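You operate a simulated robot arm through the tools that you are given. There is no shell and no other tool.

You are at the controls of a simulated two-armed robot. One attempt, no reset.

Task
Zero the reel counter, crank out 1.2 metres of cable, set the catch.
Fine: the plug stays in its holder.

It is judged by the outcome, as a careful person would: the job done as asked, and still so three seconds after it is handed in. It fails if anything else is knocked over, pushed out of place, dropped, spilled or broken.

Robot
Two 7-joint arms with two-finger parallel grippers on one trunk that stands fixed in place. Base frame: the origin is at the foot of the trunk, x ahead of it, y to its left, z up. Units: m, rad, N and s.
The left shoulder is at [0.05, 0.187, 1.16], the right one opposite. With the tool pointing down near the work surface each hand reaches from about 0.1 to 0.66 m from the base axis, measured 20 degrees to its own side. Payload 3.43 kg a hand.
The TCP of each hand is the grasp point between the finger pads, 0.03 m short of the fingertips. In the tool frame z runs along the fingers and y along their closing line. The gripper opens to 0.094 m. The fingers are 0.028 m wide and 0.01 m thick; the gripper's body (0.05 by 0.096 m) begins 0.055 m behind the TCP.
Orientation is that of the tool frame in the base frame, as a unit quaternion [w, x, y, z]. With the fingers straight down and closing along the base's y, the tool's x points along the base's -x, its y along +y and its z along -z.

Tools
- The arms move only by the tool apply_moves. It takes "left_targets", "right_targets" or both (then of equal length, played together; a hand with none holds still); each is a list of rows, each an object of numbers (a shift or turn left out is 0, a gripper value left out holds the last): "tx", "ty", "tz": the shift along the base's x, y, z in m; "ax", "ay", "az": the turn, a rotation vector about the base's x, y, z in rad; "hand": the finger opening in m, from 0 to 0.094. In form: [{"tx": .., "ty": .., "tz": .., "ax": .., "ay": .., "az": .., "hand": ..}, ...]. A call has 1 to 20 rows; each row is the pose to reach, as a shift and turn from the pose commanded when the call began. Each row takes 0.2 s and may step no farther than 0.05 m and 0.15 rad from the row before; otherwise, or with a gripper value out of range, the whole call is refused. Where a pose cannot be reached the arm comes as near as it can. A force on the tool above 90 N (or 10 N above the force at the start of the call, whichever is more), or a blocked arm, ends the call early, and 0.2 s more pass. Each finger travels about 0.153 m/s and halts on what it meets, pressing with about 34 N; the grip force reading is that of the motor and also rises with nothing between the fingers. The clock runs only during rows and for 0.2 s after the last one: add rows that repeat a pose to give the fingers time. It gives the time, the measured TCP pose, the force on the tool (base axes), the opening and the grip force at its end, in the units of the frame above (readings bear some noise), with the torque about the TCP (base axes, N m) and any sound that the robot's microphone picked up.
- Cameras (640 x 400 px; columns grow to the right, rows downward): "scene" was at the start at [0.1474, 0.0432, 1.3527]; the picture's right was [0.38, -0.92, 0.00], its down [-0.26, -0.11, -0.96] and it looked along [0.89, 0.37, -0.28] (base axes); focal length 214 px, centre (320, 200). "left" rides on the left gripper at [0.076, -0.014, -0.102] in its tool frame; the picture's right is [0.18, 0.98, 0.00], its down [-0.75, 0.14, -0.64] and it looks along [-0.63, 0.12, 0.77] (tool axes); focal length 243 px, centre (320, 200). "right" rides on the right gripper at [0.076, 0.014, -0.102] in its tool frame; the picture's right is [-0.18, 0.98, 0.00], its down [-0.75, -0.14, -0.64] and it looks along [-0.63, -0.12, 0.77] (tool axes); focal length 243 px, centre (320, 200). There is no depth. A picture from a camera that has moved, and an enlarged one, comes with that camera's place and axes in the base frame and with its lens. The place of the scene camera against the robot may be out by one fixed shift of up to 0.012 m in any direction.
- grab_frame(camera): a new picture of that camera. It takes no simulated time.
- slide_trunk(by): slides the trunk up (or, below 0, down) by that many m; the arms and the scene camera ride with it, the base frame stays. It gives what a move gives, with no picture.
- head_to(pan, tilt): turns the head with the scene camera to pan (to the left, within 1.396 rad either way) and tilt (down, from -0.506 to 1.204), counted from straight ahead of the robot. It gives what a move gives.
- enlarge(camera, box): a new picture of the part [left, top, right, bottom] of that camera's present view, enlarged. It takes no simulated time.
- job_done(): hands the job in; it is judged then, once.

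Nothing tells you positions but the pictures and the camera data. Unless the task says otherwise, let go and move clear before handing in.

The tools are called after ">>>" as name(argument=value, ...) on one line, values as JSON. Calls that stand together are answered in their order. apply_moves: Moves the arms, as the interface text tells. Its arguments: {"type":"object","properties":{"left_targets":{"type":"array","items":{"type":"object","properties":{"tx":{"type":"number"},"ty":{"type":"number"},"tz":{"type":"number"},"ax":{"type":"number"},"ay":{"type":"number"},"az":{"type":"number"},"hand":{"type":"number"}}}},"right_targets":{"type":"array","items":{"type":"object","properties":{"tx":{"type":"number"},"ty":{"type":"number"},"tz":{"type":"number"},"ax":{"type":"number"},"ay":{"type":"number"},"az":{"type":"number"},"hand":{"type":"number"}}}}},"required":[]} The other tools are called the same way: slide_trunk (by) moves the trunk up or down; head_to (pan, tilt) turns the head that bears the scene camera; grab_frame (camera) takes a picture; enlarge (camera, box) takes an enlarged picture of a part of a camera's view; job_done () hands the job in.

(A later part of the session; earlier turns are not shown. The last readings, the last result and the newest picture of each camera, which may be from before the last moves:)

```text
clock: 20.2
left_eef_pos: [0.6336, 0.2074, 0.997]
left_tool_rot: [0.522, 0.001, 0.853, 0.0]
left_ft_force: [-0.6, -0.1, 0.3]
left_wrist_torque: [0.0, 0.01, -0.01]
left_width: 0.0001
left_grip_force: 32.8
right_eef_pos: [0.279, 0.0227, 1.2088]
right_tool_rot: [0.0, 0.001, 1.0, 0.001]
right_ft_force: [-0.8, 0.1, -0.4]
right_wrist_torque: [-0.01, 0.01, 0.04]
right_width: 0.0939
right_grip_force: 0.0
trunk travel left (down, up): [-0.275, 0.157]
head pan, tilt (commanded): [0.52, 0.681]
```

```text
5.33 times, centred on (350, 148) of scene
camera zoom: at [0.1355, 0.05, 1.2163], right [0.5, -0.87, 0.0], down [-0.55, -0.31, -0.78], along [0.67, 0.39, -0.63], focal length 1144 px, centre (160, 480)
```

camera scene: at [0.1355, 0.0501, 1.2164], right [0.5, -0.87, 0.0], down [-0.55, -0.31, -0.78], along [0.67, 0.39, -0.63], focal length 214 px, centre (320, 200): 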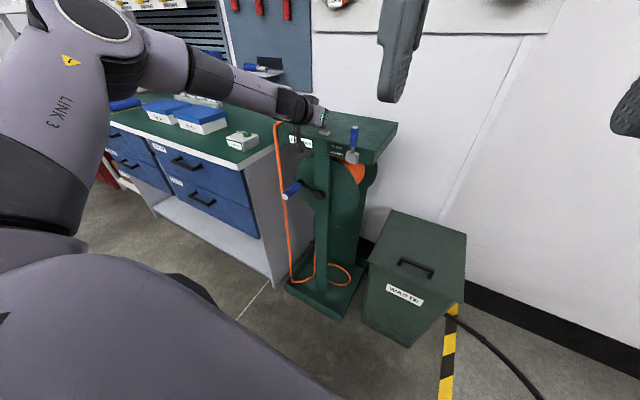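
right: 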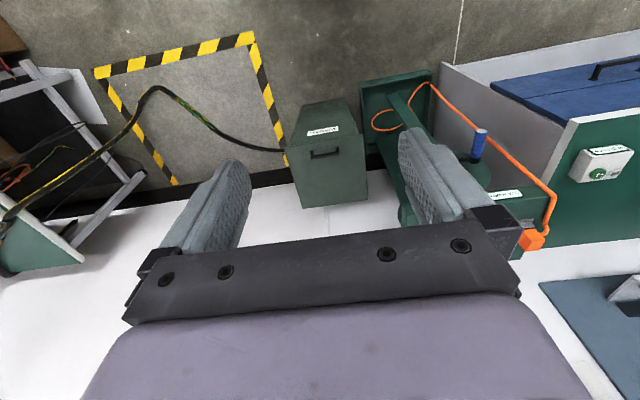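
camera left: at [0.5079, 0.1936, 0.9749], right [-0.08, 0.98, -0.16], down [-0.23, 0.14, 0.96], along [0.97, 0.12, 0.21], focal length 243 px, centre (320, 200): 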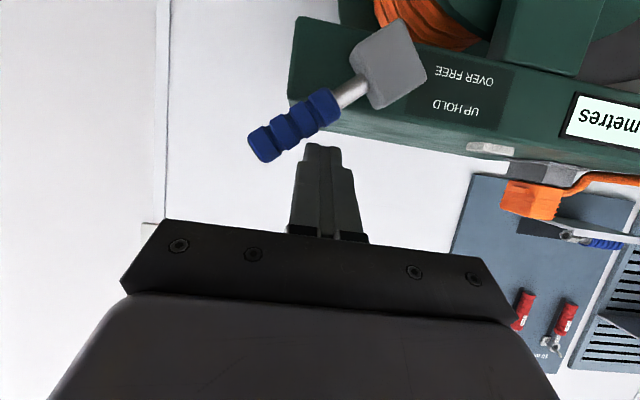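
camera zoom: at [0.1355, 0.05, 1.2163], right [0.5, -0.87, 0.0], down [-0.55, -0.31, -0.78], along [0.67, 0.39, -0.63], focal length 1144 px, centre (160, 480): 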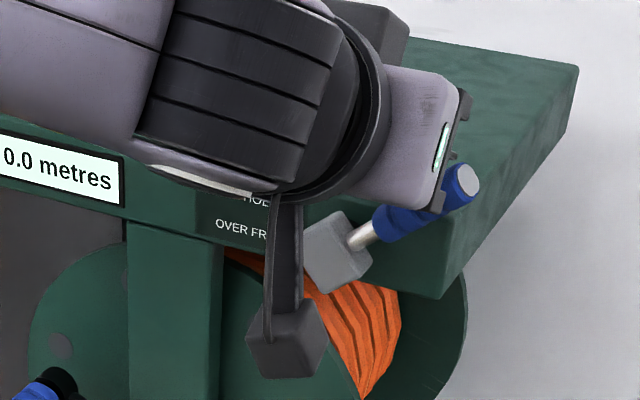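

The lever is now tilted roughly 50° to the right and it stays there. I'll continue along the arc until I feel a stop or hear a click.

>>> apply_moves(left_targets=[{"ty": -0.006, "tz": -0.004}, {"ty": -0.012, "tz": -0.008}, {"ty": -0.016, "tz": -0.012}])

>>> grab_frame(camera="left")

```text
clock: 21.0
left_eef_pos: [0.6334, 0.1972, 0.9885]
left_tool_rot: [0.526, -0.004, 0.85, 0.003]
left_ft_force: [-3.5, 16.2, 13.4]
left_wrist_torque: [0.31, -0.16, 0.27]
left_width: 0.0003
left_grip_force: 33.1
right_eef_pos: [0.2769, 0.024, 1.2097]
right_tool_rot: [0.001, 0.0, 1.0, 0.0]
right_ft_force: [-0.2, -0.7, -0.6]
right_wrist_torque: [-0.04, -0.01, 0.01]
right_width: 0.0938
right_grip_force: 0.1
trunk travel left (down, up): [-0.275, 0.157]
head pan, tilt (commanded): [0.52, 0.681]
```

```text
taken
camera left: at [0.508, 0.1813, 0.9664], right [-0.09, 0.98, -0.16], down [-0.24, 0.14, 0.96], along [0.97, 0.13, 0.22], focal length 243 px, centre (320, 200)
```

left: 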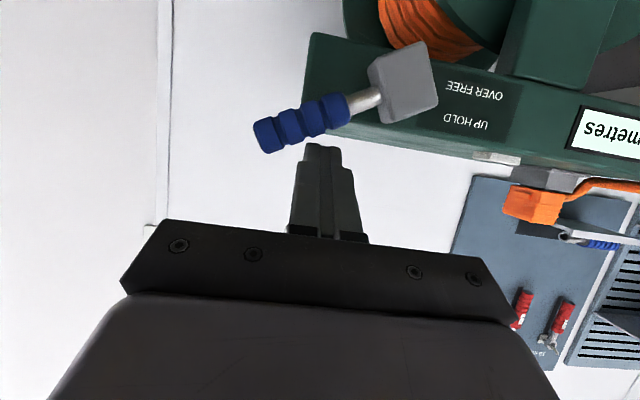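

Force has risen to about 20 N with the lever near 65° over, so that is its stop. I'll back off now and check that it stays over.

>>> apply_moves(left_targets=[{"ty": 0.006, "tz": 0.008}, {"ty": 0.012, "tz": 0.03}, {"tx": -0.03, "ty": 0.03, "tz": 0.05}, {"tx": -0.07, "ty": 0.05, "tz": 0.06}, {"tx": -0.11, "ty": 0.07, "tz": 0.06}])

>>> grab_frame(camera="scene")

>>> enlarge(camera="scene", box=[270, 110, 400, 220])

```text
clock: 22.2
left_eef_pos: [0.523, 0.2591, 1.0449]
left_tool_rot: [0.523, 0.0, 0.852, 0.0]
left_ft_force: [-0.4, 0.0, 0.0]
left_wrist_torque: [-0.06, -0.01, 0.04]
left_width: 0.0
left_grip_force: 32.8
right_eef_pos: [0.278, 0.0241, 1.2087]
right_tool_rot: [0.002, 0.001, 1.0, 0.001]
right_ft_force: [0.0, -0.1, 0.4]
right_wrist_torque: [0.01, 0.01, 0.0]
right_width: 0.0943
right_grip_force: 0.0
trunk travel left (down, up): [-0.275, 0.157]
head pan, tilt (commanded): [0.52, 0.681]
```

```text
taken
camera scene: at [0.1351, 0.0502, 1.2164], right [0.5, -0.87, 0.0], down [-0.55, -0.31, -0.78], along [0.67, 0.39, -0.63], focal length 214 px, centre (320, 200)
```

scene: 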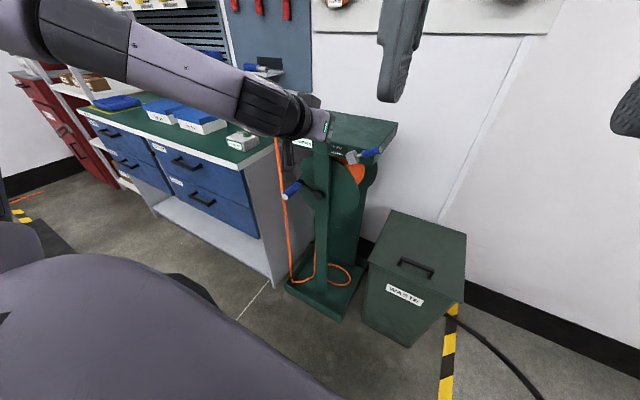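

```text
3.64 times, centred on (335, 165) of scene
camera zoom: at [0.1351, 0.0502, 1.2164], right [0.5, -0.87, 0.0], down [-0.55, -0.31, -0.78], along [0.67, 0.39, -0.63], focal length 780 px, centre (266, 327)
```

zoom: 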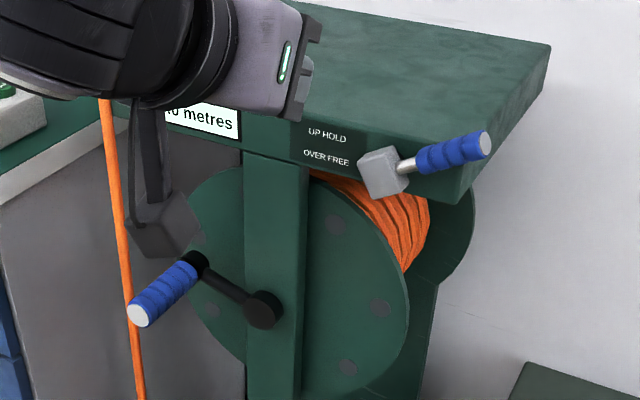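

The lever stays over, about 65° to the right, so the catch is free. The crank hub is near (0.666, 0.351, 0.727), and its handle runs along x from 0.57 to 0.655 at about y 0.43, z 0.77. I'll pull back, lower the trunk and take front views to refine the crank geometry.

>>> apply_moves(left_targets=[{"tx": -0.04, "ty": 0.01}, {"tx": -0.08, "ty": 0.03}, {"tx": -0.11, "ty": 0.05}, {"tx": -0.14, "ty": 0.07}])

>>> slide_trunk(by=-0.15)

>>> grab_frame(camera="scene")

>>> grab_frame(camera="left")

```text
clock: 23.2
left_eef_pos: [0.3998, 0.342, 1.0559]
left_tool_rot: [0.522, 0.002, 0.853, 0.0]
left_ft_force: [0.4, 0.3, 0.3]
left_wrist_torque: [0.03, 0.01, 0.03]
left_width: 0.0
left_grip_force: 33.2
left hand out of reach, approached as far as the arm can: row 3, 4
right_eef_pos: [0.2792, 0.023, 1.2086]
right_tool_rot: [0.001, 0.001, 1.0, 0.001]
right_ft_force: [-0.7, -0.4, -0.1]
right_wrist_torque: [-0.01, -0.01, 0.0]
right_width: 0.0941
right_grip_force: 0.0
trunk travel left (down, up): [-0.275, 0.157]
head pan, tilt (commanded): [0.52, 0.681]
```

```text
clock: 24.9
left_eef_pos: [0.4026, 0.3427, 0.9065]
left_tool_rot: [0.522, -0.001, 0.853, 0.0]
left_ft_force: [1.0, -0.7, 0.5]
left_wrist_torque: [0.0, 0.01, 0.03]
left_width: 0.0
left_grip_force: 32.7
right_eef_pos: [0.2793, 0.0238, 1.0594]
right_tool_rot: [0.001, 0.001, 1.0, 0.001]
right_ft_force: [0.3, 0.2, 0.1]
right_wrist_torque: [0.02, -0.01, -0.01]
right_width: 0.0941
right_grip_force: 0.1
trunk travel left (down, up): [-0.125, 0.307]
head pan, tilt (commanded): [0.52, 0.681]
```

```text
taken
camera scene: at [0.1354, 0.05, 1.0664], right [0.5, -0.87, 0.0], down [-0.55, -0.31, -0.78], along [0.67, 0.39, -0.63], focal length 214 px, centre (320, 200)
```

scene: 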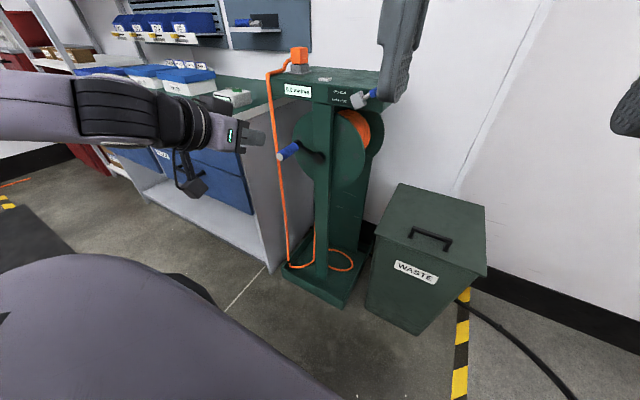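

```text
taken
camera left: at [0.275, 0.3294, 0.8844], right [-0.08, 0.98, -0.16], down [-0.23, 0.14, 0.96], along [0.97, 0.12, 0.21], focal length 243 px, centre (320, 200)
```

left: 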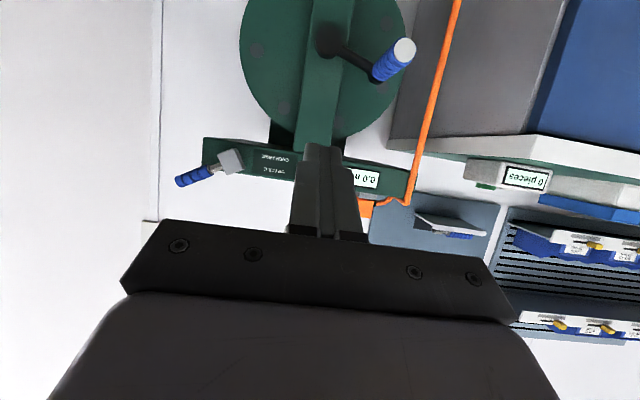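

I have a clear frontal view of the crank. I'll zoom in on it, and move the right hand aside so it doesn't block the lever and counter in the scene view.

>>> enlarge(camera="left", box=[230, 0, 430, 125])

>>> enlarge(camera="scene", box=[260, 60, 400, 190])

>>> enlarge(camera="scene", box=[260, 180, 400, 310])

>>> apply_moves(right_targets=[{"ty": -0.04}, {"ty": -0.08}, {"ty": -0.12}, {"ty": -0.16}])

```text
3.20 times, centred on (330, 62) of left
camera zoom: at [0.275, 0.3294, 0.8844], right [-0.08, 0.98, -0.16], down [-0.23, 0.14, 0.96], along [0.97, 0.12, 0.21], focal length 776 px, centre (288, 640)
```

zoom: 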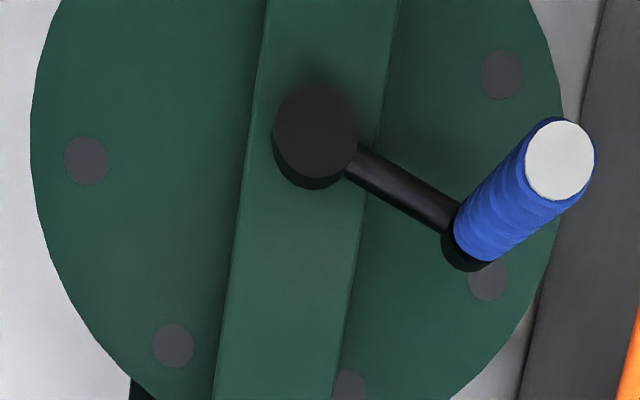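

```text
3.08 times, centred on (330, 125) of scene
camera zoom: at [0.1354, 0.05, 1.0664], right [0.5, -0.87, 0.0], down [-0.55, -0.31, -0.78], along [0.67, 0.39, -0.63], focal length 660 px, centre (289, 431)
```

zoom: 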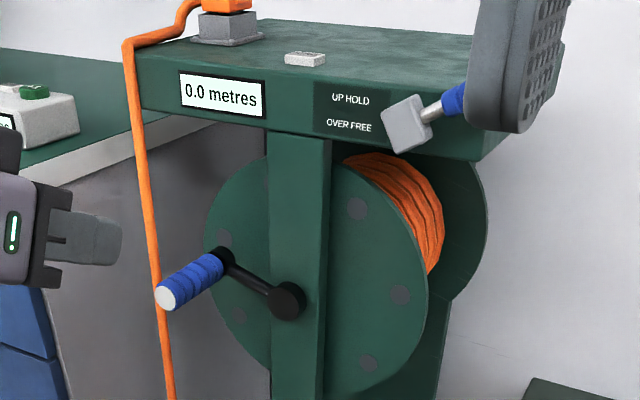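

```text
3.08 times, centred on (330, 245) of scene
camera zoom: at [0.1354, 0.05, 1.0664], right [0.5, -0.87, 0.0], down [-0.55, -0.31, -0.78], along [0.67, 0.39, -0.63], focal length 660 px, centre (289, 62)
```

zoom: 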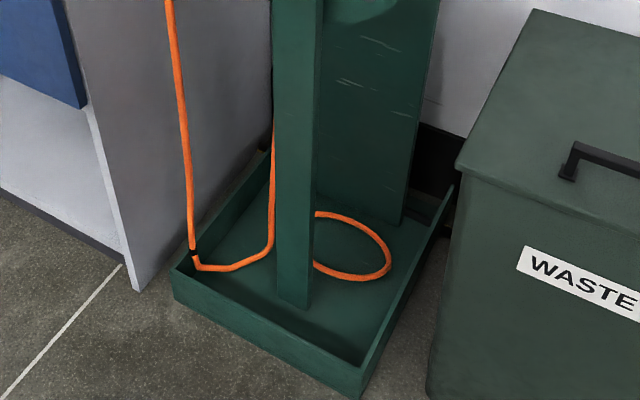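

```text
clock: 25.9
left_eef_pos: [0.3998, 0.3429, 0.9046]
left_tool_rot: [0.522, 0.0, 0.853, 0.001]
left_ft_force: [0.3, 0.3, 0.5]
left_wrist_torque: [0.03, -0.03, 0.0]
left_width: 0.0
left_grip_force: 33.6
right_eef_pos: [0.2801, -0.1394, 1.06]
right_tool_rot: [0.0, -0.001, 1.0, 0.0]
right_ft_force: [-0.3, -0.3, -0.1]
right_wrist_torque: [-0.02, 0.02, 0.01]
right_width: 0.0941
right_grip_force: 0.1
trunk travel left (down, up): [-0.125, 0.307]
head pan, tilt (commanded): [0.52, 0.681]
```

The cable hangs off the drum's left side into the tray, so paying out should be counter-clockwise as I see it, with the left side of the drum going down. The crank centre is at about y 0.350, z 0.738, and the handle axis at y 0.430, z 0.766, a radius of about 0.085. I'll open the left hand and line up end-on in front of the handle.

>>> apply_moves(left_targets=[{"tx": 0.02, "ty": 0.02, "tz": -0.03, "ay": -0.06, "hand": 0.03}, {"tx": 0.04, "ty": 0.04, "tz": -0.06, "ay": -0.12, "hand": 0.06}, {"tx": 0.06, "ty": 0.06, "tz": -0.09, "ay": -0.18, "hand": 0.07}, {"tx": 0.08, "ty": 0.075, "tz": -0.12, "ay": -0.24, "hand": 0.07}, {"tx": 0.1, "ty": 0.087, "tz": -0.138, "ay": -0.25, "hand": 0.07}, {"tx": 0.1, "ty": 0.087, "tz": -0.138, "ay": -0.25, "hand": 0.07}])

>>> grab_frame(camera="left")

>>> grab_frame(camera="scene")

```text
clock: 27.6
left_eef_pos: [0.4666, 0.4486, 0.7619]
left_tool_rot: [0.589, 0.001, 0.808, 0.0]
left_ft_force: [0.2, -0.5, 0.2]
left_wrist_torque: [-0.01, -0.02, 0.0]
left_width: 0.0704
left_grip_force: 0.0
left hand out of reach, approached as far as the arm can: row 3, 4, 5, 6
right_eef_pos: [0.2797, -0.137, 1.0602]
right_tool_rot: [0.0, 0.001, 1.0, 0.001]
right_ft_force: [-0.5, 0.6, -0.6]
right_wrist_torque: [-0.04, 0.01, -0.01]
right_width: 0.0943
right_grip_force: 0.0
trunk travel left (down, up): [-0.125, 0.307]
head pan, tilt (commanded): [0.52, 0.681]
stopped in row 6 (left hand): the arm was blocked; the commanded pose is now the measured one
```

```text
taken
camera left: at [0.3458, 0.4355, 0.7196], right [-0.05, 0.98, -0.17], down [-0.38, 0.14, 0.91], along [0.92, 0.12, 0.37], focal length 243 px, centre (320, 200)
```

left: 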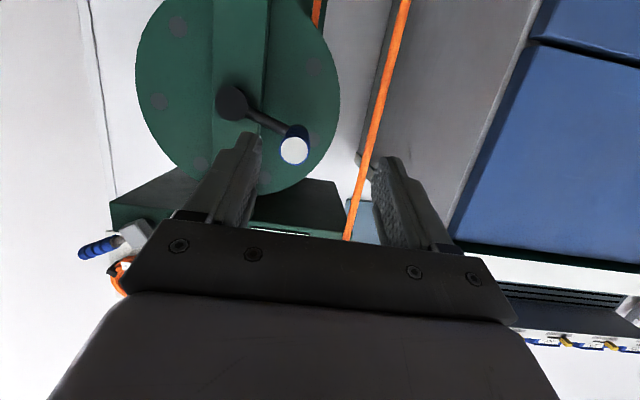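

```text
taken
camera scene: at [0.1353, 0.0504, 1.0663], right [0.5, -0.87, 0.0], down [-0.55, -0.31, -0.78], along [0.67, 0.39, -0.63], focal length 214 px, centre (320, 200)
```

scene: 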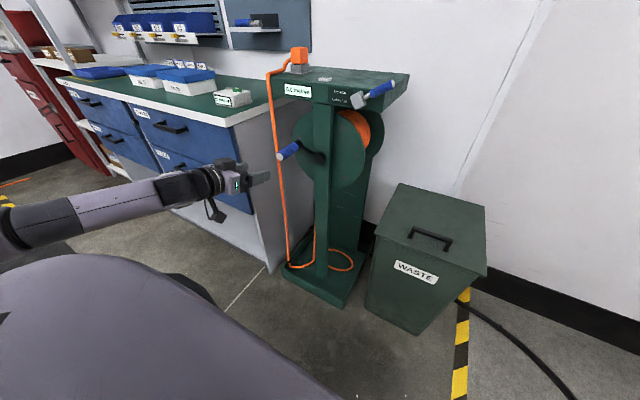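

The arm ran into a joint limit in that low horizontal pose, with no contact force on the tool. I'll use a steeper hand, about 0.7 rad off vertical, and come at the handle from above and in front.

>>> apply_moves(left_targets=[{"tx": -0.005, "tz": 0.03, "ay": 0.12}, {"tx": -0.005, "ty": -0.01, "tz": 0.06, "ay": 0.24}, {"tx": -0.005, "ty": -0.015, "tz": 0.09, "ay": 0.36}, {"tx": 0.0, "ty": -0.018, "tz": 0.12, "ay": 0.48}, {"tx": 0.01, "ty": -0.018, "tz": 0.14, "ay": 0.56}, {"tx": 0.01, "ty": -0.018, "tz": 0.14, "ay": 0.56}])

>>> grab_frame(camera="scene")

>>> grab_frame(camera="left")

```text
clock: 28.9
left_eef_pos: [0.4754, 0.4306, 0.9006]
left_tool_rot: [0.344, 0.003, 0.939, -0.002]
left_ft_force: [0.5, 0.2, 1.2]
left_wrist_torque: [0.01, -0.01, -0.03]
left_width: 0.0699
left_grip_force: 0.1
right_eef_pos: [0.2808, -0.1386, 1.0597]
right_tool_rot: [0.0, 0.001, 1.0, 0.001]
right_ft_force: [-0.3, 0.0, 0.3]
right_wrist_torque: [0.02, -0.02, -0.03]
right_width: 0.0941
right_grip_force: 0.0
trunk travel left (down, up): [-0.125, 0.307]
head pan, tilt (commanded): [0.52, 0.681]
```

```text
taken
camera scene: at [0.1355, 0.05, 1.0663], right [0.5, -0.87, 0.0], down [-0.55, -0.31, -0.78], along [0.67, 0.39, -0.63], focal length 214 px, centre (320, 200)
```

scene: 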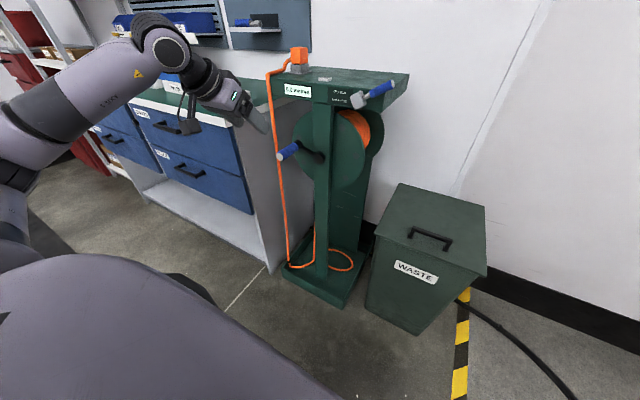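

```text
taken
camera left: at [0.3506, 0.4175, 0.9289], right [-0.14, 0.98, -0.12], down [0.16, 0.14, 0.98], along [0.98, 0.11, -0.18], focal length 243 px, centre (320, 200)
```

left: 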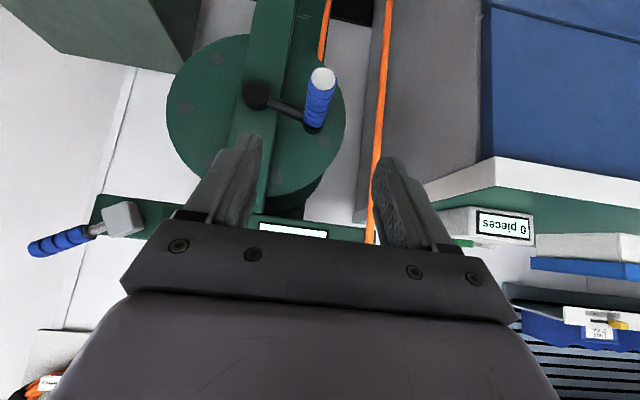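

This pose works well, and the handle axis is confirmed at y 0.430, z 0.765. I'll slide the open fingers down along the tool direction to straddle the handle, stopping first just short of it.

>>> apply_moves(left_targets=[{"tx": 0.025, "tz": -0.025}, {"tx": 0.05, "tz": -0.05}, {"tx": 0.073, "tz": -0.075}, {"tx": 0.085, "tz": -0.089}, {"tx": 0.085, "tz": -0.089}])

>>> grab_frame(camera="left")

>>> enlarge(camera="scene", box=[200, 60, 360, 190])

```text
clock: 30.1
left_eef_pos: [0.5599, 0.4335, 0.8108]
left_tool_rot: [0.345, 0.002, 0.939, 0.0]
left_ft_force: [-0.1, 0.8, -0.1]
left_wrist_torque: [-0.01, 0.01, -0.03]
left_width: 0.0699
left_grip_force: 0.0
right_eef_pos: [0.2804, -0.1381, 1.0595]
right_tool_rot: [0.0, 0.0, 1.0, 0.001]
right_ft_force: [-0.5, -0.2, -0.5]
right_wrist_torque: [0.05, 0.02, -0.01]
right_width: 0.0941
right_grip_force: 0.2
trunk travel left (down, up): [-0.125, 0.307]
head pan, tilt (commanded): [0.52, 0.681]
```

```text
taken
camera left: at [0.4359, 0.4197, 0.8406], right [-0.14, 0.98, -0.12], down [0.16, 0.14, 0.98], along [0.98, 0.11, -0.18], focal length 243 px, centre (320, 200)
```

left: 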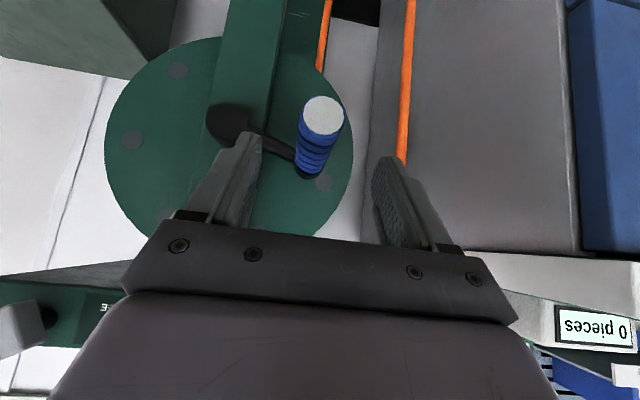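

```text
3.08 times, centred on (280, 125) of scene
camera zoom: at [0.1355, 0.0501, 1.0663], right [0.5, -0.87, 0.0], down [-0.55, -0.31, -0.78], along [0.67, 0.39, -0.63], focal length 660 px, centre (443, 431)
```

zoom: 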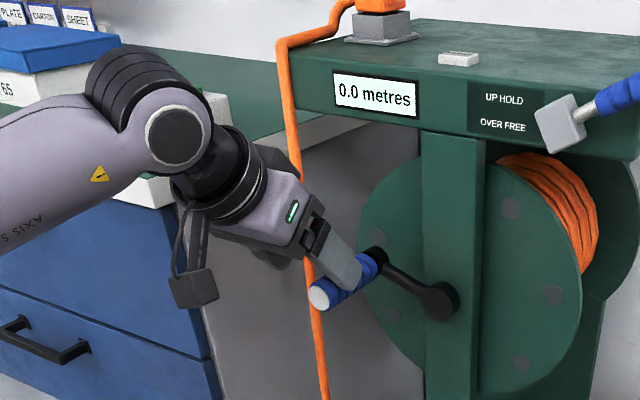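

The handle is centred between the fingers. I'll advance to the grasp point and close on it.

>>> apply_moves(left_targets=[{"tx": 0.013, "tz": -0.016}, {"tx": 0.027, "tz": -0.032}, {"tx": 0.04, "tz": -0.0465}, {"tx": 0.04, "tz": -0.0465, "hand": 0.05}, {"tx": 0.04, "tz": -0.0465, "hand": 0.03}, {"tx": 0.04, "tz": -0.0465, "hand": 0.01}, {"tx": 0.04, "tz": -0.0465, "hand": 0.0}])

>>> grab_frame(camera="left")

>>> enlarge(camera="scene", box=[200, 60, 360, 190])

```text
clock: 31.8
left_eef_pos: [0.6006, 0.4314, 0.7666]
left_tool_rot: [0.345, 0.002, 0.939, 0.0]
left_ft_force: [-1.1, -10.2, -3.4]
left_wrist_torque: [-0.03, -0.23, -0.05]
left_width: 0.0309
left_grip_force: 44.4
right_eef_pos: [0.2798, -0.1384, 1.06]
right_tool_rot: [0.0, 0.001, 1.0, 0.001]
right_ft_force: [-0.5, 0.3, 0.2]
right_wrist_torque: [0.02, 0.02, -0.02]
right_width: 0.094
right_grip_force: 0.2
trunk travel left (down, up): [-0.125, 0.307]
head pan, tilt (commanded): [0.52, 0.681]
```

```text
taken
camera left: at [0.4753, 0.4182, 0.7956], right [-0.13, 0.98, -0.12], down [0.16, 0.14, 0.98], along [0.98, 0.11, -0.18], focal length 243 px, centre (320, 200)
```

left: 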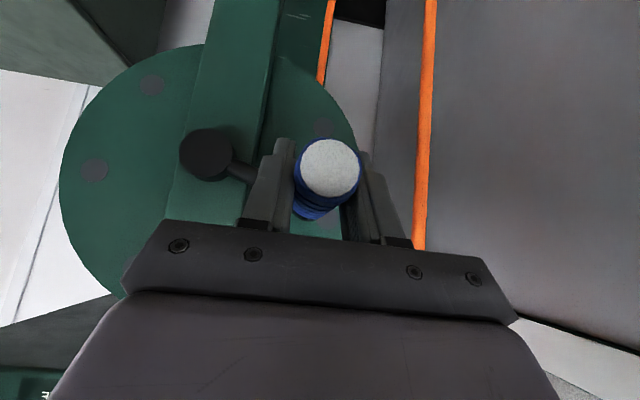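

```text
3.08 times, centred on (280, 125) of scene
camera zoom: at [0.1356, 0.0496, 1.0663], right [0.5, -0.87, 0.0], down [-0.55, -0.31, -0.78], along [0.67, 0.39, -0.63], focal length 660 px, centre (443, 431)
```

zoom: 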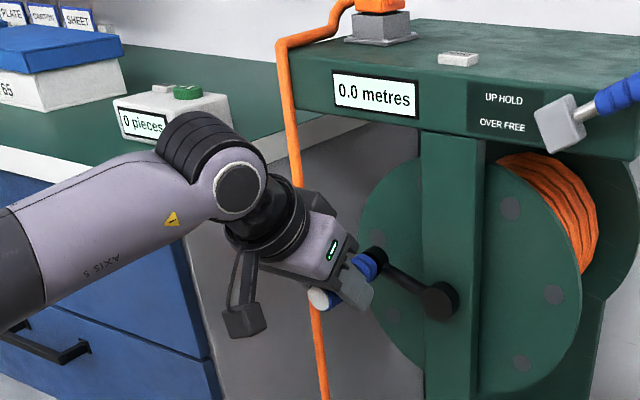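

I have the handle, with the fingers stopped at 0.031 m. I'll make a small trial arc of about 30° downward, counter-clockwise, and check the counter and forces.

>>> apply_moves(left_targets=[{"ty": 0.002, "tz": -0.0072}, {"ty": 0.0036, "tz": -0.0144}, {"ty": 0.0044, "tz": -0.0218}, {"ty": 0.0046, "tz": -0.0292}, {"ty": 0.0042, "tz": -0.0366}, {"ty": 0.0031, "tz": -0.0439}])

>>> enlarge(camera="scene", box=[200, 60, 360, 190])

>>> grab_frame(camera="left")

```text
clock: 33.1
left_eef_pos: [0.5999, 0.4344, 0.7251]
left_tool_rot: [0.344, 0.001, 0.939, -0.001]
left_ft_force: [-28.5, -10.5, 2.3]
left_wrist_torque: [-0.04, 0.29, -0.03]
left_width: 0.031
left_grip_force: 44.9
right_eef_pos: [0.2777, -0.1403, 1.0612]
right_tool_rot: [0.002, 0.001, 1.0, 0.002]
right_ft_force: [-0.2, -1.0, -0.6]
right_wrist_torque: [0.02, -0.04, 0.0]
right_width: 0.0942
right_grip_force: 0.0
trunk travel left (down, up): [-0.125, 0.307]
head pan, tilt (commanded): [0.52, 0.681]
```

```text
3.08 times, centred on (280, 125) of scene
camera zoom: at [0.1338, 0.0494, 1.0667], right [0.5, -0.87, 0.0], down [-0.54, -0.31, -0.78], along [0.68, 0.39, -0.63], focal length 660 px, centre (443, 431)
```

zoom: 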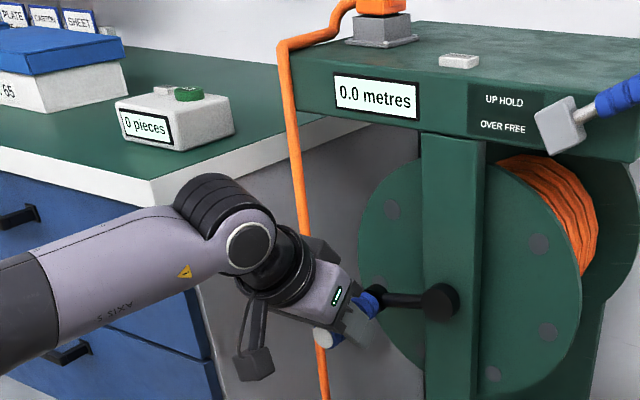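

```text
taken
camera left: at [0.4754, 0.4196, 0.7533], right [-0.14, 0.98, -0.12], down [0.16, 0.14, 0.98], along [0.98, 0.12, -0.18], focal length 243 px, centre (320, 200)
```

left: 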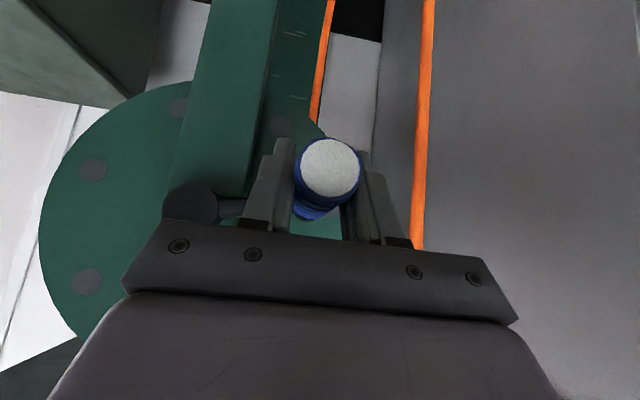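

The crank turned about 30° the intended way and the counter still shows 0.0, which fits such a small arc. But there is about 28 N pushing the tool back along x, so the fingertips may be pressing on the crank arm. I'll back off a few millimetres in x and see whether that relieves it.

>>> apply_moves(left_targets=[{"tx": -0.003}, {"tx": -0.006}, {"tx": -0.006}])

>>> enlarge(camera="left", box=[220, 90, 420, 250])

```text
clock: 34.0
left_eef_pos: [0.6003, 0.4332, 0.7254]
left_tool_rot: [0.351, 0.001, 0.936, 0.0]
left_ft_force: [39.3, -1.4, 1.6]
left_wrist_torque: [0.0, -0.33, 0.16]
left_width: 0.031
left_grip_force: 44.5
right_eef_pos: [0.2818, -0.1386, 1.0591]
right_tool_rot: [-0.001, 0.001, 1.0, 0.001]
right_ft_force: [0.0, 0.3, -0.1]
right_wrist_torque: [0.0, -0.03, 0.02]
right_width: 0.0942
right_grip_force: 0.0
trunk travel left (down, up): [-0.125, 0.307]
head pan, tilt (commanded): [0.52, 0.681]
```

```text
2.50 times, centred on (320, 170) of left
camera zoom: at [0.4749, 0.42, 0.7532], right [-0.14, 0.98, -0.12], down [0.15, 0.14, 0.98], along [0.98, 0.11, -0.16], focal length 606 px, centre (320, 275)
```

zoom: 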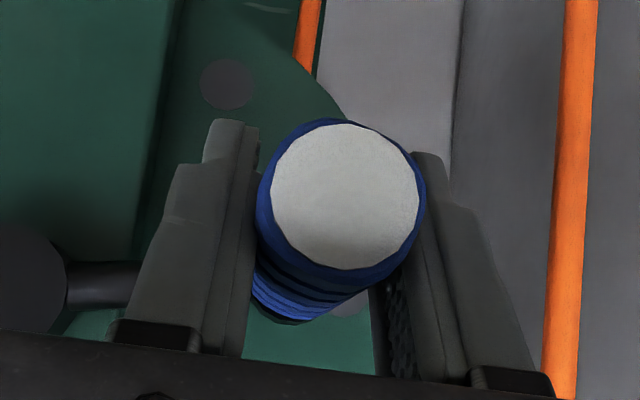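

Pulling back 6 mm swung the x force to +39 N. So the grip is simply friction-locked and the neutral x lies about 3.5 mm ahead of the current command; nothing is obstructed. I'll restore that x offset and continue the arc another 30°.

>>> apply_moves(left_targets=[{"tx": 0.0035}, {"tx": 0.0035, "ty": -0.0022, "tz": -0.0086}, {"tx": 0.0035, "ty": -0.0052, "tz": -0.017}, {"tx": 0.0035, "ty": -0.0091, "tz": -0.025}, {"tx": 0.0035, "ty": -0.0138, "tz": -0.0325}, {"tx": 0.0035, "ty": -0.0193, "tz": -0.0395}])

>>> enlarge(camera="scene", box=[200, 60, 360, 190])

```text
clock: 35.4
left_eef_pos: [0.5992, 0.4131, 0.6844]
left_tool_rot: [0.347, 0.003, 0.938, -0.001]
left_ft_force: [13.5, -10.2, 8.4]
left_wrist_torque: [-0.01, 0.8, 0.44]
left_width: 0.0308
left_grip_force: 45.1
right_eef_pos: [0.2806, -0.1385, 1.0597]
right_tool_rot: [0.001, 0.001, 1.0, 0.002]
right_ft_force: [-1.1, 0.0, 0.2]
right_wrist_torque: [-0.01, 0.01, 0.0]
right_width: 0.094
right_grip_force: 0.0
trunk travel left (down, up): [-0.125, 0.307]
head pan, tilt (commanded): [0.52, 0.681]
```

```text
3.08 times, centred on (280, 125) of scene
camera zoom: at [0.1356, 0.0491, 1.0664], right [0.5, -0.87, 0.0], down [-0.55, -0.31, -0.78], along [0.67, 0.39, -0.63], focal length 660 px, centre (443, 431)
```

zoom: 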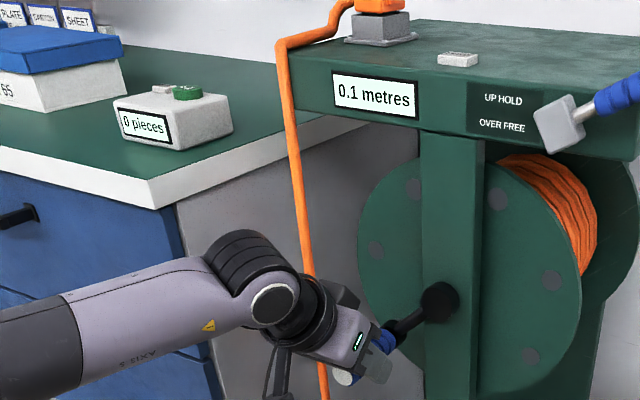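

The counter now reads 0.1 metres, so this direction pays out. I'll continue around the bottom of the circle.

>>> apply_moves(left_targets=[{"tx": 0.001, "ty": -0.0084, "tz": -0.0084}, {"tx": 0.001, "ty": -0.0179, "tz": -0.0155}, {"tx": 0.001, "ty": -0.0282, "tz": -0.0213}, {"tx": 0.001, "ty": -0.0393, "tz": -0.0255}, {"tx": 0.001, "ty": -0.0509, "tz": -0.0282}, {"tx": 0.001, "ty": -0.0627, "tz": -0.0292}, {"tx": 0.001, "ty": -0.0745, "tz": -0.0286}, {"tx": 0.001, "ty": -0.0861, "tz": -0.0263}])

>>> enlarge(camera="scene", box=[200, 60, 400, 220])

```text
clock: 37.1
left_eef_pos: [0.6004, 0.3289, 0.6592]
left_tool_rot: [0.346, 0.0, 0.938, 0.001]
left_ft_force: [-3.1, 4.0, 20.0]
left_wrist_torque: [0.05, 0.22, 0.16]
left_width: 0.0311
left_grip_force: 45.5
right_eef_pos: [0.2793, -0.1394, 1.061]
right_tool_rot: [0.001, 0.001, 1.0, 0.001]
right_ft_force: [0.4, -0.8, 0.4]
right_wrist_torque: [0.02, 0.01, 0.01]
right_width: 0.0941
right_grip_force: 0.1
trunk travel left (down, up): [-0.125, 0.307]
head pan, tilt (commanded): [0.52, 0.681]
```

```text
2.50 times, centred on (300, 140) of scene
camera zoom: at [0.1339, 0.0494, 1.0667], right [0.5, -0.87, 0.0], down [-0.54, -0.31, -0.78], along [0.68, 0.39, -0.63], focal length 536 px, centre (370, 350)
```

zoom: 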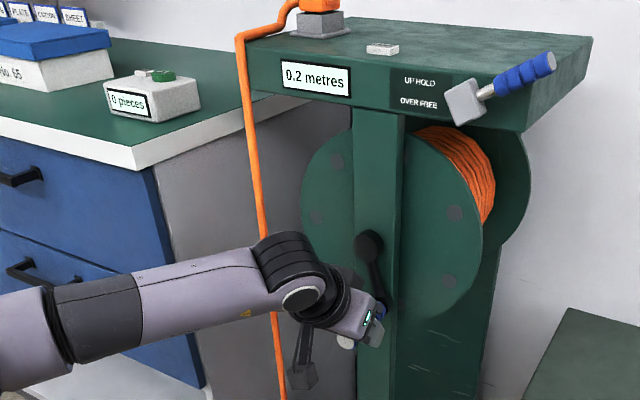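

The counter reads 0.2 after roughly 124° of turn. The measured positions fit a circle centred at y 0.350, z 0.7417 with radius 0.0852, so I'll correct the centre by 3 mm and continue up the right side.

>>> apply_moves(left_targets=[{"ty": -0.0116, "tz": 0.0066}, {"ty": -0.0222, "tz": 0.012}, {"ty": -0.0319, "tz": 0.0188}, {"ty": -0.0406, "tz": 0.0269}, {"ty": -0.0481, "tz": 0.0361}, {"ty": -0.0542, "tz": 0.0463}, {"ty": -0.0589, "tz": 0.0573}, {"ty": -0.0619, "tz": 0.0687}, {"ty": -0.0634, "tz": 0.0805}, {"ty": -0.0632, "tz": 0.0924}])

>>> enlarge(camera="scene", box=[200, 60, 400, 220])

```text
clock: 39.4
left_eef_pos: [0.5982, 0.2645, 0.7501]
left_tool_rot: [0.343, 0.001, 0.939, 0.0]
left_ft_force: [-19.4, 9.6, -1.2]
left_wrist_torque: [0.02, 0.36, 0.31]
left_width: 0.0312
left_grip_force: 45.2
right_eef_pos: [0.2786, -0.1388, 1.0602]
right_tool_rot: [0.001, 0.001, 1.0, 0.001]
right_ft_force: [-0.4, -0.7, -0.4]
right_wrist_torque: [-0.01, 0.03, -0.01]
right_width: 0.0942
right_grip_force: 0.2
trunk travel left (down, up): [-0.125, 0.307]
head pan, tilt (commanded): [0.52, 0.681]
```

```text
2.50 times, centred on (300, 140) of scene
camera zoom: at [0.1345, 0.0507, 1.0665], right [0.5, -0.87, 0.0], down [-0.55, -0.31, -0.78], along [0.68, 0.39, -0.63], focal length 536 px, centre (370, 350)
```

zoom: 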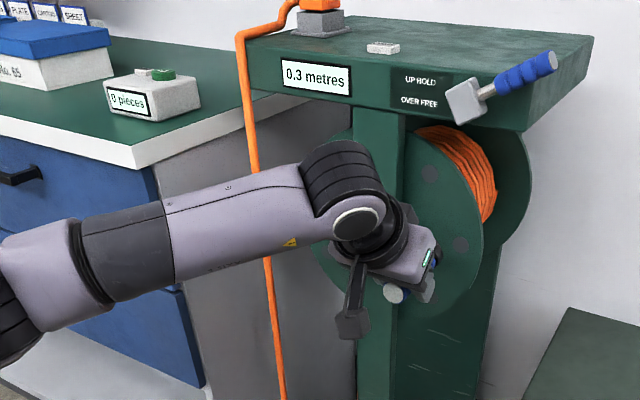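

The counter reads 0.3 at about 204° of turn, and the forces are modest. I'll continue up and over the top, easing x back 1.5 mm.

>>> apply_moves(left_targets=[{"tx": -0.0015, "ty": 0.0019, "tz": 0.0118}, {"tx": -0.0015, "ty": 0.0054, "tz": 0.0231}, {"tx": -0.0015, "ty": 0.0104, "tz": 0.0339}, {"tx": -0.0015, "ty": 0.0169, "tz": 0.0439}, {"tx": -0.0015, "ty": 0.0247, "tz": 0.0528}, {"tx": -0.0015, "ty": 0.0336, "tz": 0.0606}, {"tx": -0.0015, "ty": 0.0436, "tz": 0.0671}, {"tx": -0.0015, "ty": 0.0544, "tz": 0.0721}, {"tx": -0.0015, "ty": 0.0657, "tz": 0.0756}, {"tx": -0.0015, "ty": 0.0775, "tz": 0.0775}])

>>> enlarge(camera="scene", box=[200, 60, 400, 220])

```text
clock: 41.5
left_eef_pos: [0.5998, 0.3436, 0.8272]
left_tool_rot: [0.344, 0.001, 0.939, 0.0]
left_ft_force: [4.7, 1.6, -10.1]
left_wrist_torque: [0.02, 0.35, -0.36]
left_width: 0.0309
left_grip_force: 44.8
right_eef_pos: [0.2812, -0.136, 1.0606]
right_tool_rot: [0.001, 0.001, 1.0, 0.0]
right_ft_force: [-0.5, 0.2, -0.1]
right_wrist_torque: [0.0, -0.02, -0.01]
right_width: 0.0939
right_grip_force: 0.1
trunk travel left (down, up): [-0.125, 0.307]
head pan, tilt (commanded): [0.52, 0.681]
```

```text
2.50 times, centred on (300, 140) of scene
camera zoom: at [0.1366, 0.0507, 1.0662], right [0.5, -0.87, 0.0], down [-0.55, -0.31, -0.78], along [0.67, 0.39, -0.63], focal length 536 px, centre (370, 350)
```

zoom: 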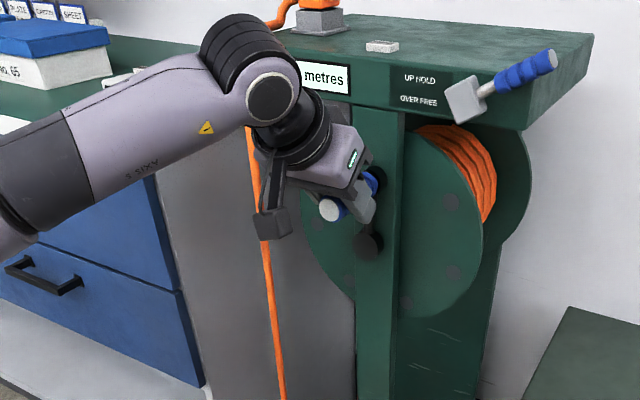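

I'm at the top of the circle with the counter hidden behind the arm for now. The forces are all slightly inward, so I'll trim the radius to 0.083 and run another 160° around the left and down.

>>> apply_moves(left_targets=[{"ty": 0.0117, "tz": -0.0022}, {"ty": 0.0232, "tz": -0.0036}, {"ty": 0.0344, "tz": -0.0066}, {"ty": 0.0451, "tz": -0.0111}, {"ty": 0.055, "tz": -0.0171}, {"ty": 0.064, "tz": -0.0244}, {"ty": 0.0719, "tz": -0.0329}, {"ty": 0.0785, "tz": -0.0424}, {"ty": 0.0838, "tz": -0.0527}, {"ty": 0.0876, "tz": -0.0636}, {"ty": 0.0898, "tz": -0.075}, {"ty": 0.0904, "tz": -0.0866}, {"ty": 0.0894, "tz": -0.0981}, {"ty": 0.0868, "tz": -0.1094}, {"ty": 0.0826, "tz": -0.1202}, {"ty": 0.077, "tz": -0.1303}, {"ty": 0.07, "tz": -0.1396}, {"ty": 0.0619, "tz": -0.1477}, {"ty": 0.0526, "tz": -0.1547}, {"ty": 0.0425, "tz": -0.1603}])

>>> enlarge(camera="scene", box=[200, 60, 400, 220])

>>> enlarge(camera="scene", box=[260, 180, 400, 310])

```text
clock: 45.8
left_eef_pos: [0.5999, 0.3845, 0.6641]
left_tool_rot: [0.343, 0.002, 0.939, -0.001]
left_ft_force: [25.7, 4.7, -14.1]
left_wrist_torque: [0.0, -0.67, 0.05]
left_width: 0.031
left_grip_force: 44.7
right_eef_pos: [0.2812, -0.1374, 1.0589]
right_tool_rot: [0.0, 0.001, 1.0, 0.001]
right_ft_force: [-0.4, -0.4, 0.6]
right_wrist_torque: [0.01, 0.01, -0.01]
right_width: 0.0941
right_grip_force: 0.1
trunk travel left (down, up): [-0.125, 0.307]
head pan, tilt (commanded): [0.52, 0.681]
```

```text
2.50 times, centred on (300, 140) of scene
camera zoom: at [0.1376, 0.0509, 1.0658], right [0.5, -0.87, 0.0], down [-0.55, -0.31, -0.78], along [0.67, 0.39, -0.63], focal length 536 px, centre (370, 350)
```

zoom: 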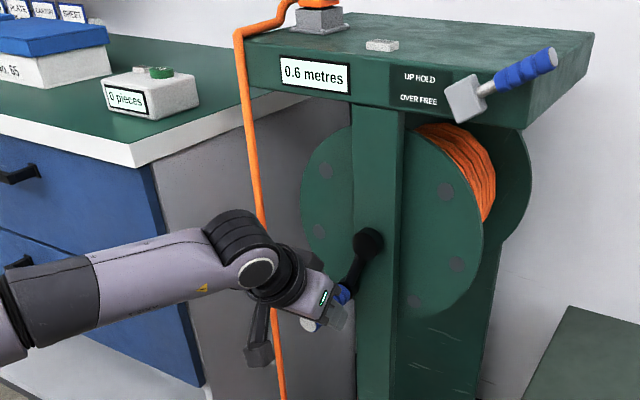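

```text
3.08 times, centred on (330, 245) of scene
camera zoom: at [0.1376, 0.0509, 1.0658], right [0.5, -0.87, 0.0], down [-0.55, -0.31, -0.78], along [0.67, 0.39, -0.63], focal length 660 px, centre (289, 62)
```

zoom: 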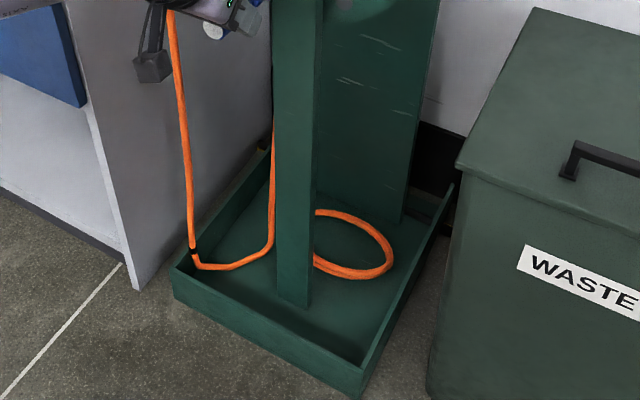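

The counter reads 0.6 after about 444°, the tray loop has grown, and the plug is seated. The counter rounds at roughly 0.071–0.084 m per radian. I'll continue with shorter runs, checking the display so I can pin down the ratio.

>>> apply_moves(left_targets=[{"tx": 0.002, "ty": -0.0104, "tz": -0.0056}, {"tx": 0.002, "ty": -0.0219, "tz": -0.0083}, {"tx": 0.002, "ty": -0.0336, "tz": -0.0093}, {"tx": 0.002, "ty": -0.0454, "tz": -0.0087}, {"tx": 0.002, "ty": -0.057, "tz": -0.0064}, {"tx": 0.002, "ty": -0.0681, "tz": -0.0026}, {"tx": 0.002, "ty": -0.0786, "tz": 0.0028}])

>>> enlarge(camera="scene", box=[200, 60, 400, 220])

```text
clock: 47.4
left_eef_pos: [0.5993, 0.3057, 0.6685]
left_tool_rot: [0.343, 0.001, 0.939, -0.001]
left_ft_force: [-37.7, 0.3, 1.9]
left_wrist_torque: [-0.01, 0.61, -0.14]
left_width: 0.0308
left_grip_force: 44.9
right_eef_pos: [0.2787, -0.1388, 1.0608]
right_tool_rot: [0.002, 0.001, 1.0, 0.001]
right_ft_force: [0.1, 0.8, 0.1]
right_wrist_torque: [-0.02, -0.01, 0.02]
right_width: 0.0936
right_grip_force: 0.1
trunk travel left (down, up): [-0.125, 0.307]
head pan, tilt (commanded): [0.52, 0.681]
```

```text
2.50 times, centred on (300, 140) of scene
camera zoom: at [0.1336, 0.05, 1.0668], right [0.5, -0.87, 0.0], down [-0.54, -0.31, -0.78], along [0.68, 0.39, -0.63], focal length 536 px, centre (370, 350)
```

zoom: 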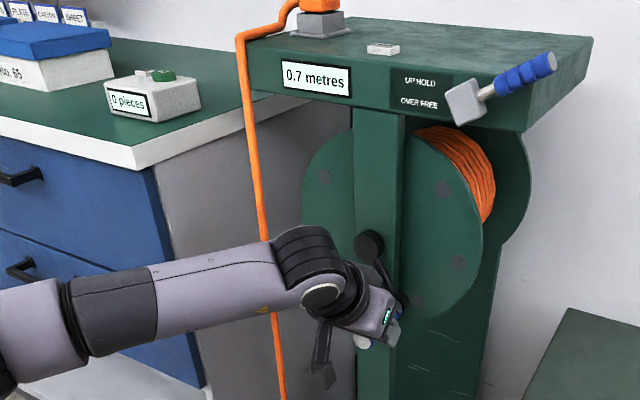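

The counter reads 0.7 at about 499° turned, so the ratio is between 0.0745 and 0.084 m per radian. I'll ease x back 3 mm and go on up the right side.

>>> apply_moves(left_targets=[{"tx": -0.0015, "ty": -0.0097, "tz": 0.0067}, {"tx": -0.003, "ty": -0.0183, "tz": 0.0148}, {"tx": -0.003, "ty": -0.0257, "tz": 0.0239}, {"tx": -0.003, "ty": -0.0318, "tz": 0.034}, {"tx": -0.003, "ty": -0.0364, "tz": 0.0449}, {"tx": -0.003, "ty": -0.0394, "tz": 0.0563}])

>>> enlarge(camera="scene", box=[200, 60, 400, 220])

```text
clock: 48.8
left_eef_pos: [0.5997, 0.266, 0.729]
left_tool_rot: [0.347, 0.001, 0.938, 0.0]
left_ft_force: [5.1, 0.7, 1.8]
left_wrist_torque: [-0.01, 0.11, -0.41]
left_width: 0.0309
left_grip_force: 45.3
right_eef_pos: [0.2802, -0.1386, 1.0608]
right_tool_rot: [-0.001, 0.001, 1.0, 0.001]
right_ft_force: [-0.2, -0.2, 0.4]
right_wrist_torque: [0.0, -0.01, -0.01]
right_width: 0.094
right_grip_force: 0.0
trunk travel left (down, up): [-0.125, 0.307]
head pan, tilt (commanded): [0.52, 0.681]
```

```text
2.50 times, centred on (300, 140) of scene
camera zoom: at [0.1357, 0.0501, 1.0664], right [0.5, -0.87, 0.0], down [-0.55, -0.31, -0.78], along [0.67, 0.39, -0.63], focal length 536 px, centre (370, 350)
```

zoom: 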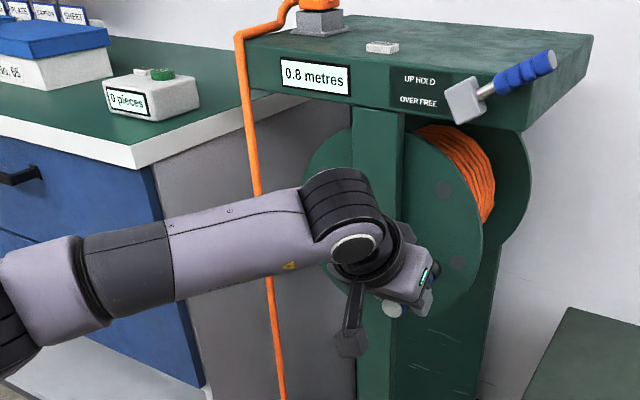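

The counter reads 0.8 at about 549° turned, so the ratio is between 0.078 and 0.084 m per radian, and 1.2 m needs roughly 820–880° in all. I'll continue up toward the top.

>>> apply_moves(left_targets=[{"ty": -0.0015, "tz": 0.0117}, {"ty": -0.0013, "tz": 0.0235}, {"ty": 0.0006, "tz": 0.0351}, {"ty": 0.004, "tz": 0.0464}, {"ty": 0.009, "tz": 0.0571}, {"ty": 0.0154, "tz": 0.067}, {"ty": 0.0232, "tz": 0.0758}, {"ty": 0.032, "tz": 0.0836}])

>>> enlarge(camera="scene", box=[200, 60, 400, 220])

```text
clock: 50.5
left_eef_pos: [0.5989, 0.2995, 0.81]
left_tool_rot: [0.346, 0.003, 0.938, -0.001]
left_ft_force: [27.6, -0.4, 2.2]
left_wrist_torque: [0.02, 0.34, 0.1]
left_width: 0.0308
left_grip_force: 45.3
right_eef_pos: [0.2823, -0.1384, 1.0581]
right_tool_rot: [-0.001, 0.001, 1.0, 0.001]
right_ft_force: [-0.1, -0.4, -0.1]
right_wrist_torque: [0.02, 0.0, 0.02]
right_width: 0.094
right_grip_force: 0.0
trunk travel left (down, up): [-0.125, 0.307]
head pan, tilt (commanded): [0.52, 0.681]
```

```text
2.50 times, centred on (300, 140) of scene
camera zoom: at [0.1371, 0.0499, 1.0662], right [0.5, -0.87, 0.0], down [-0.55, -0.31, -0.78], along [0.67, 0.39, -0.63], focal length 536 px, centre (370, 350)
```

zoom: 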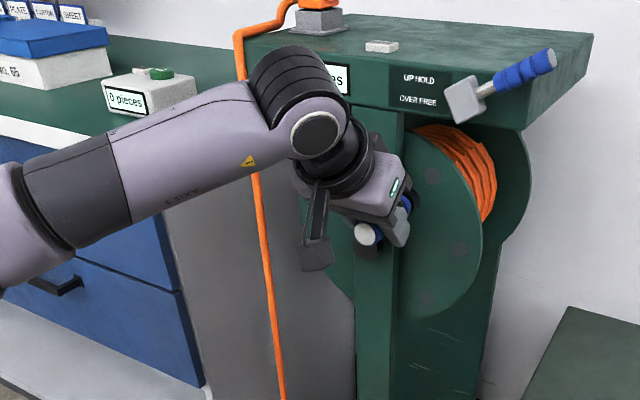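

The counter is hidden at this arm position, so I'll go over the top and down the left side to where it was visible before. That puts me at about 715° turned, still short of the target.

>>> apply_moves(left_targets=[{"tx": 0.002, "ty": 0.0099, "tz": 0.0064}, {"tx": 0.002, "ty": 0.0206, "tz": 0.0114}, {"tx": 0.002, "ty": 0.0319, "tz": 0.0148}, {"tx": 0.002, "ty": 0.0435, "tz": 0.0167}, {"tx": 0.002, "ty": 0.0553, "tz": 0.0169}, {"tx": 0.002, "ty": 0.067, "tz": 0.0154}, {"tx": 0.002, "ty": 0.0784, "tz": 0.0124}, {"tx": 0.002, "ty": 0.0893, "tz": 0.0078}, {"tx": 0.002, "ty": 0.0994, "tz": 0.0017}, {"tx": 0.002, "ty": 0.1085, "tz": -0.0057}, {"tx": 0.002, "ty": 0.1166, "tz": -0.0143}, {"tx": 0.002, "ty": 0.1233, "tz": -0.024}, {"tx": 0.002, "ty": 0.1287, "tz": -0.0345}])

>>> enlarge(camera="scene", box=[200, 60, 400, 220])

```text
clock: 53.4
left_eef_pos: [0.6004, 0.4286, 0.7748]
left_tool_rot: [0.341, 0.002, 0.94, 0.0]
left_ft_force: [-25.2, -7.5, -4.5]
left_wrist_torque: [0.01, -0.2, 0.09]
left_width: 0.031
left_grip_force: 44.8
right_eef_pos: [0.2792, -0.1386, 1.0608]
right_tool_rot: [0.001, 0.001, 1.0, 0.001]
right_ft_force: [0.1, -0.3, -0.4]
right_wrist_torque: [0.0, 0.01, -0.02]
right_width: 0.0942
right_grip_force: 0.1
trunk travel left (down, up): [-0.125, 0.307]
head pan, tilt (commanded): [0.52, 0.681]
```

```text
2.50 times, centred on (300, 140) of scene
camera zoom: at [0.1342, 0.0499, 1.0665], right [0.5, -0.87, 0.0], down [-0.54, -0.31, -0.78], along [0.68, 0.39, -0.63], focal length 536 px, centre (370, 350)
```

zoom: 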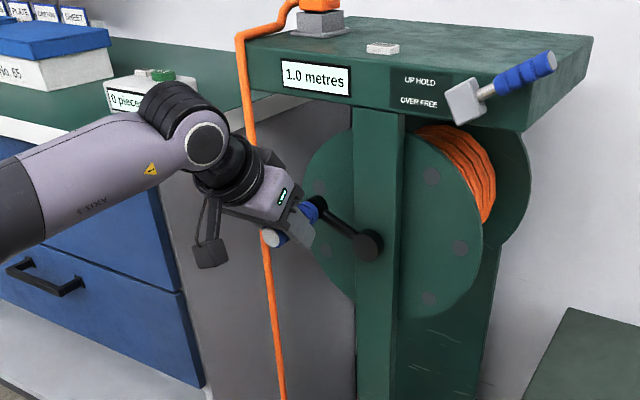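

The counter reads 1.0 at about 715° turned. I'll now go in 16° steps to catch the moment it flips to 1.1, which will give me the ratio.

>>> apply_moves(left_targets=[{"tx": -0.002, "ty": 0.0038, "tz": -0.0111}, {"tx": -0.002, "ty": 0.0061, "tz": -0.0227}])

>>> enlarge(camera="scene", box=[270, 70, 330, 110])

```text
clock: 54.0
left_eef_pos: [0.5992, 0.4342, 0.754]
left_tool_rot: [0.345, 0.002, 0.939, 0.0]
left_ft_force: [-9.7, -5.8, -1.9]
left_wrist_torque: [0.01, 0.25, -0.04]
left_width: 0.031
left_grip_force: 45.2
right_eef_pos: [0.2793, -0.1387, 1.061]
right_tool_rot: [0.0, 0.0, 1.0, 0.0]
right_ft_force: [-0.6, 0.3, 0.2]
right_wrist_torque: [0.03, 0.02, 0.0]
right_width: 0.0941
right_grip_force: 0.1
trunk travel left (down, up): [-0.125, 0.307]
head pan, tilt (commanded): [0.52, 0.681]
```

```text
10.00 times, centred on (300, 90) of scene
camera zoom: at [0.1351, 0.0498, 1.0664], right [0.5, -0.87, 0.0], down [-0.55, -0.31, -0.78], along [0.67, 0.39, -0.63], focal length 2145 px, centre (520, 1300)
```

zoom: 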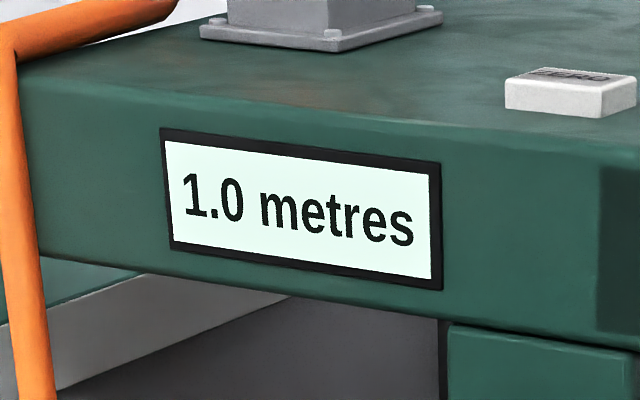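

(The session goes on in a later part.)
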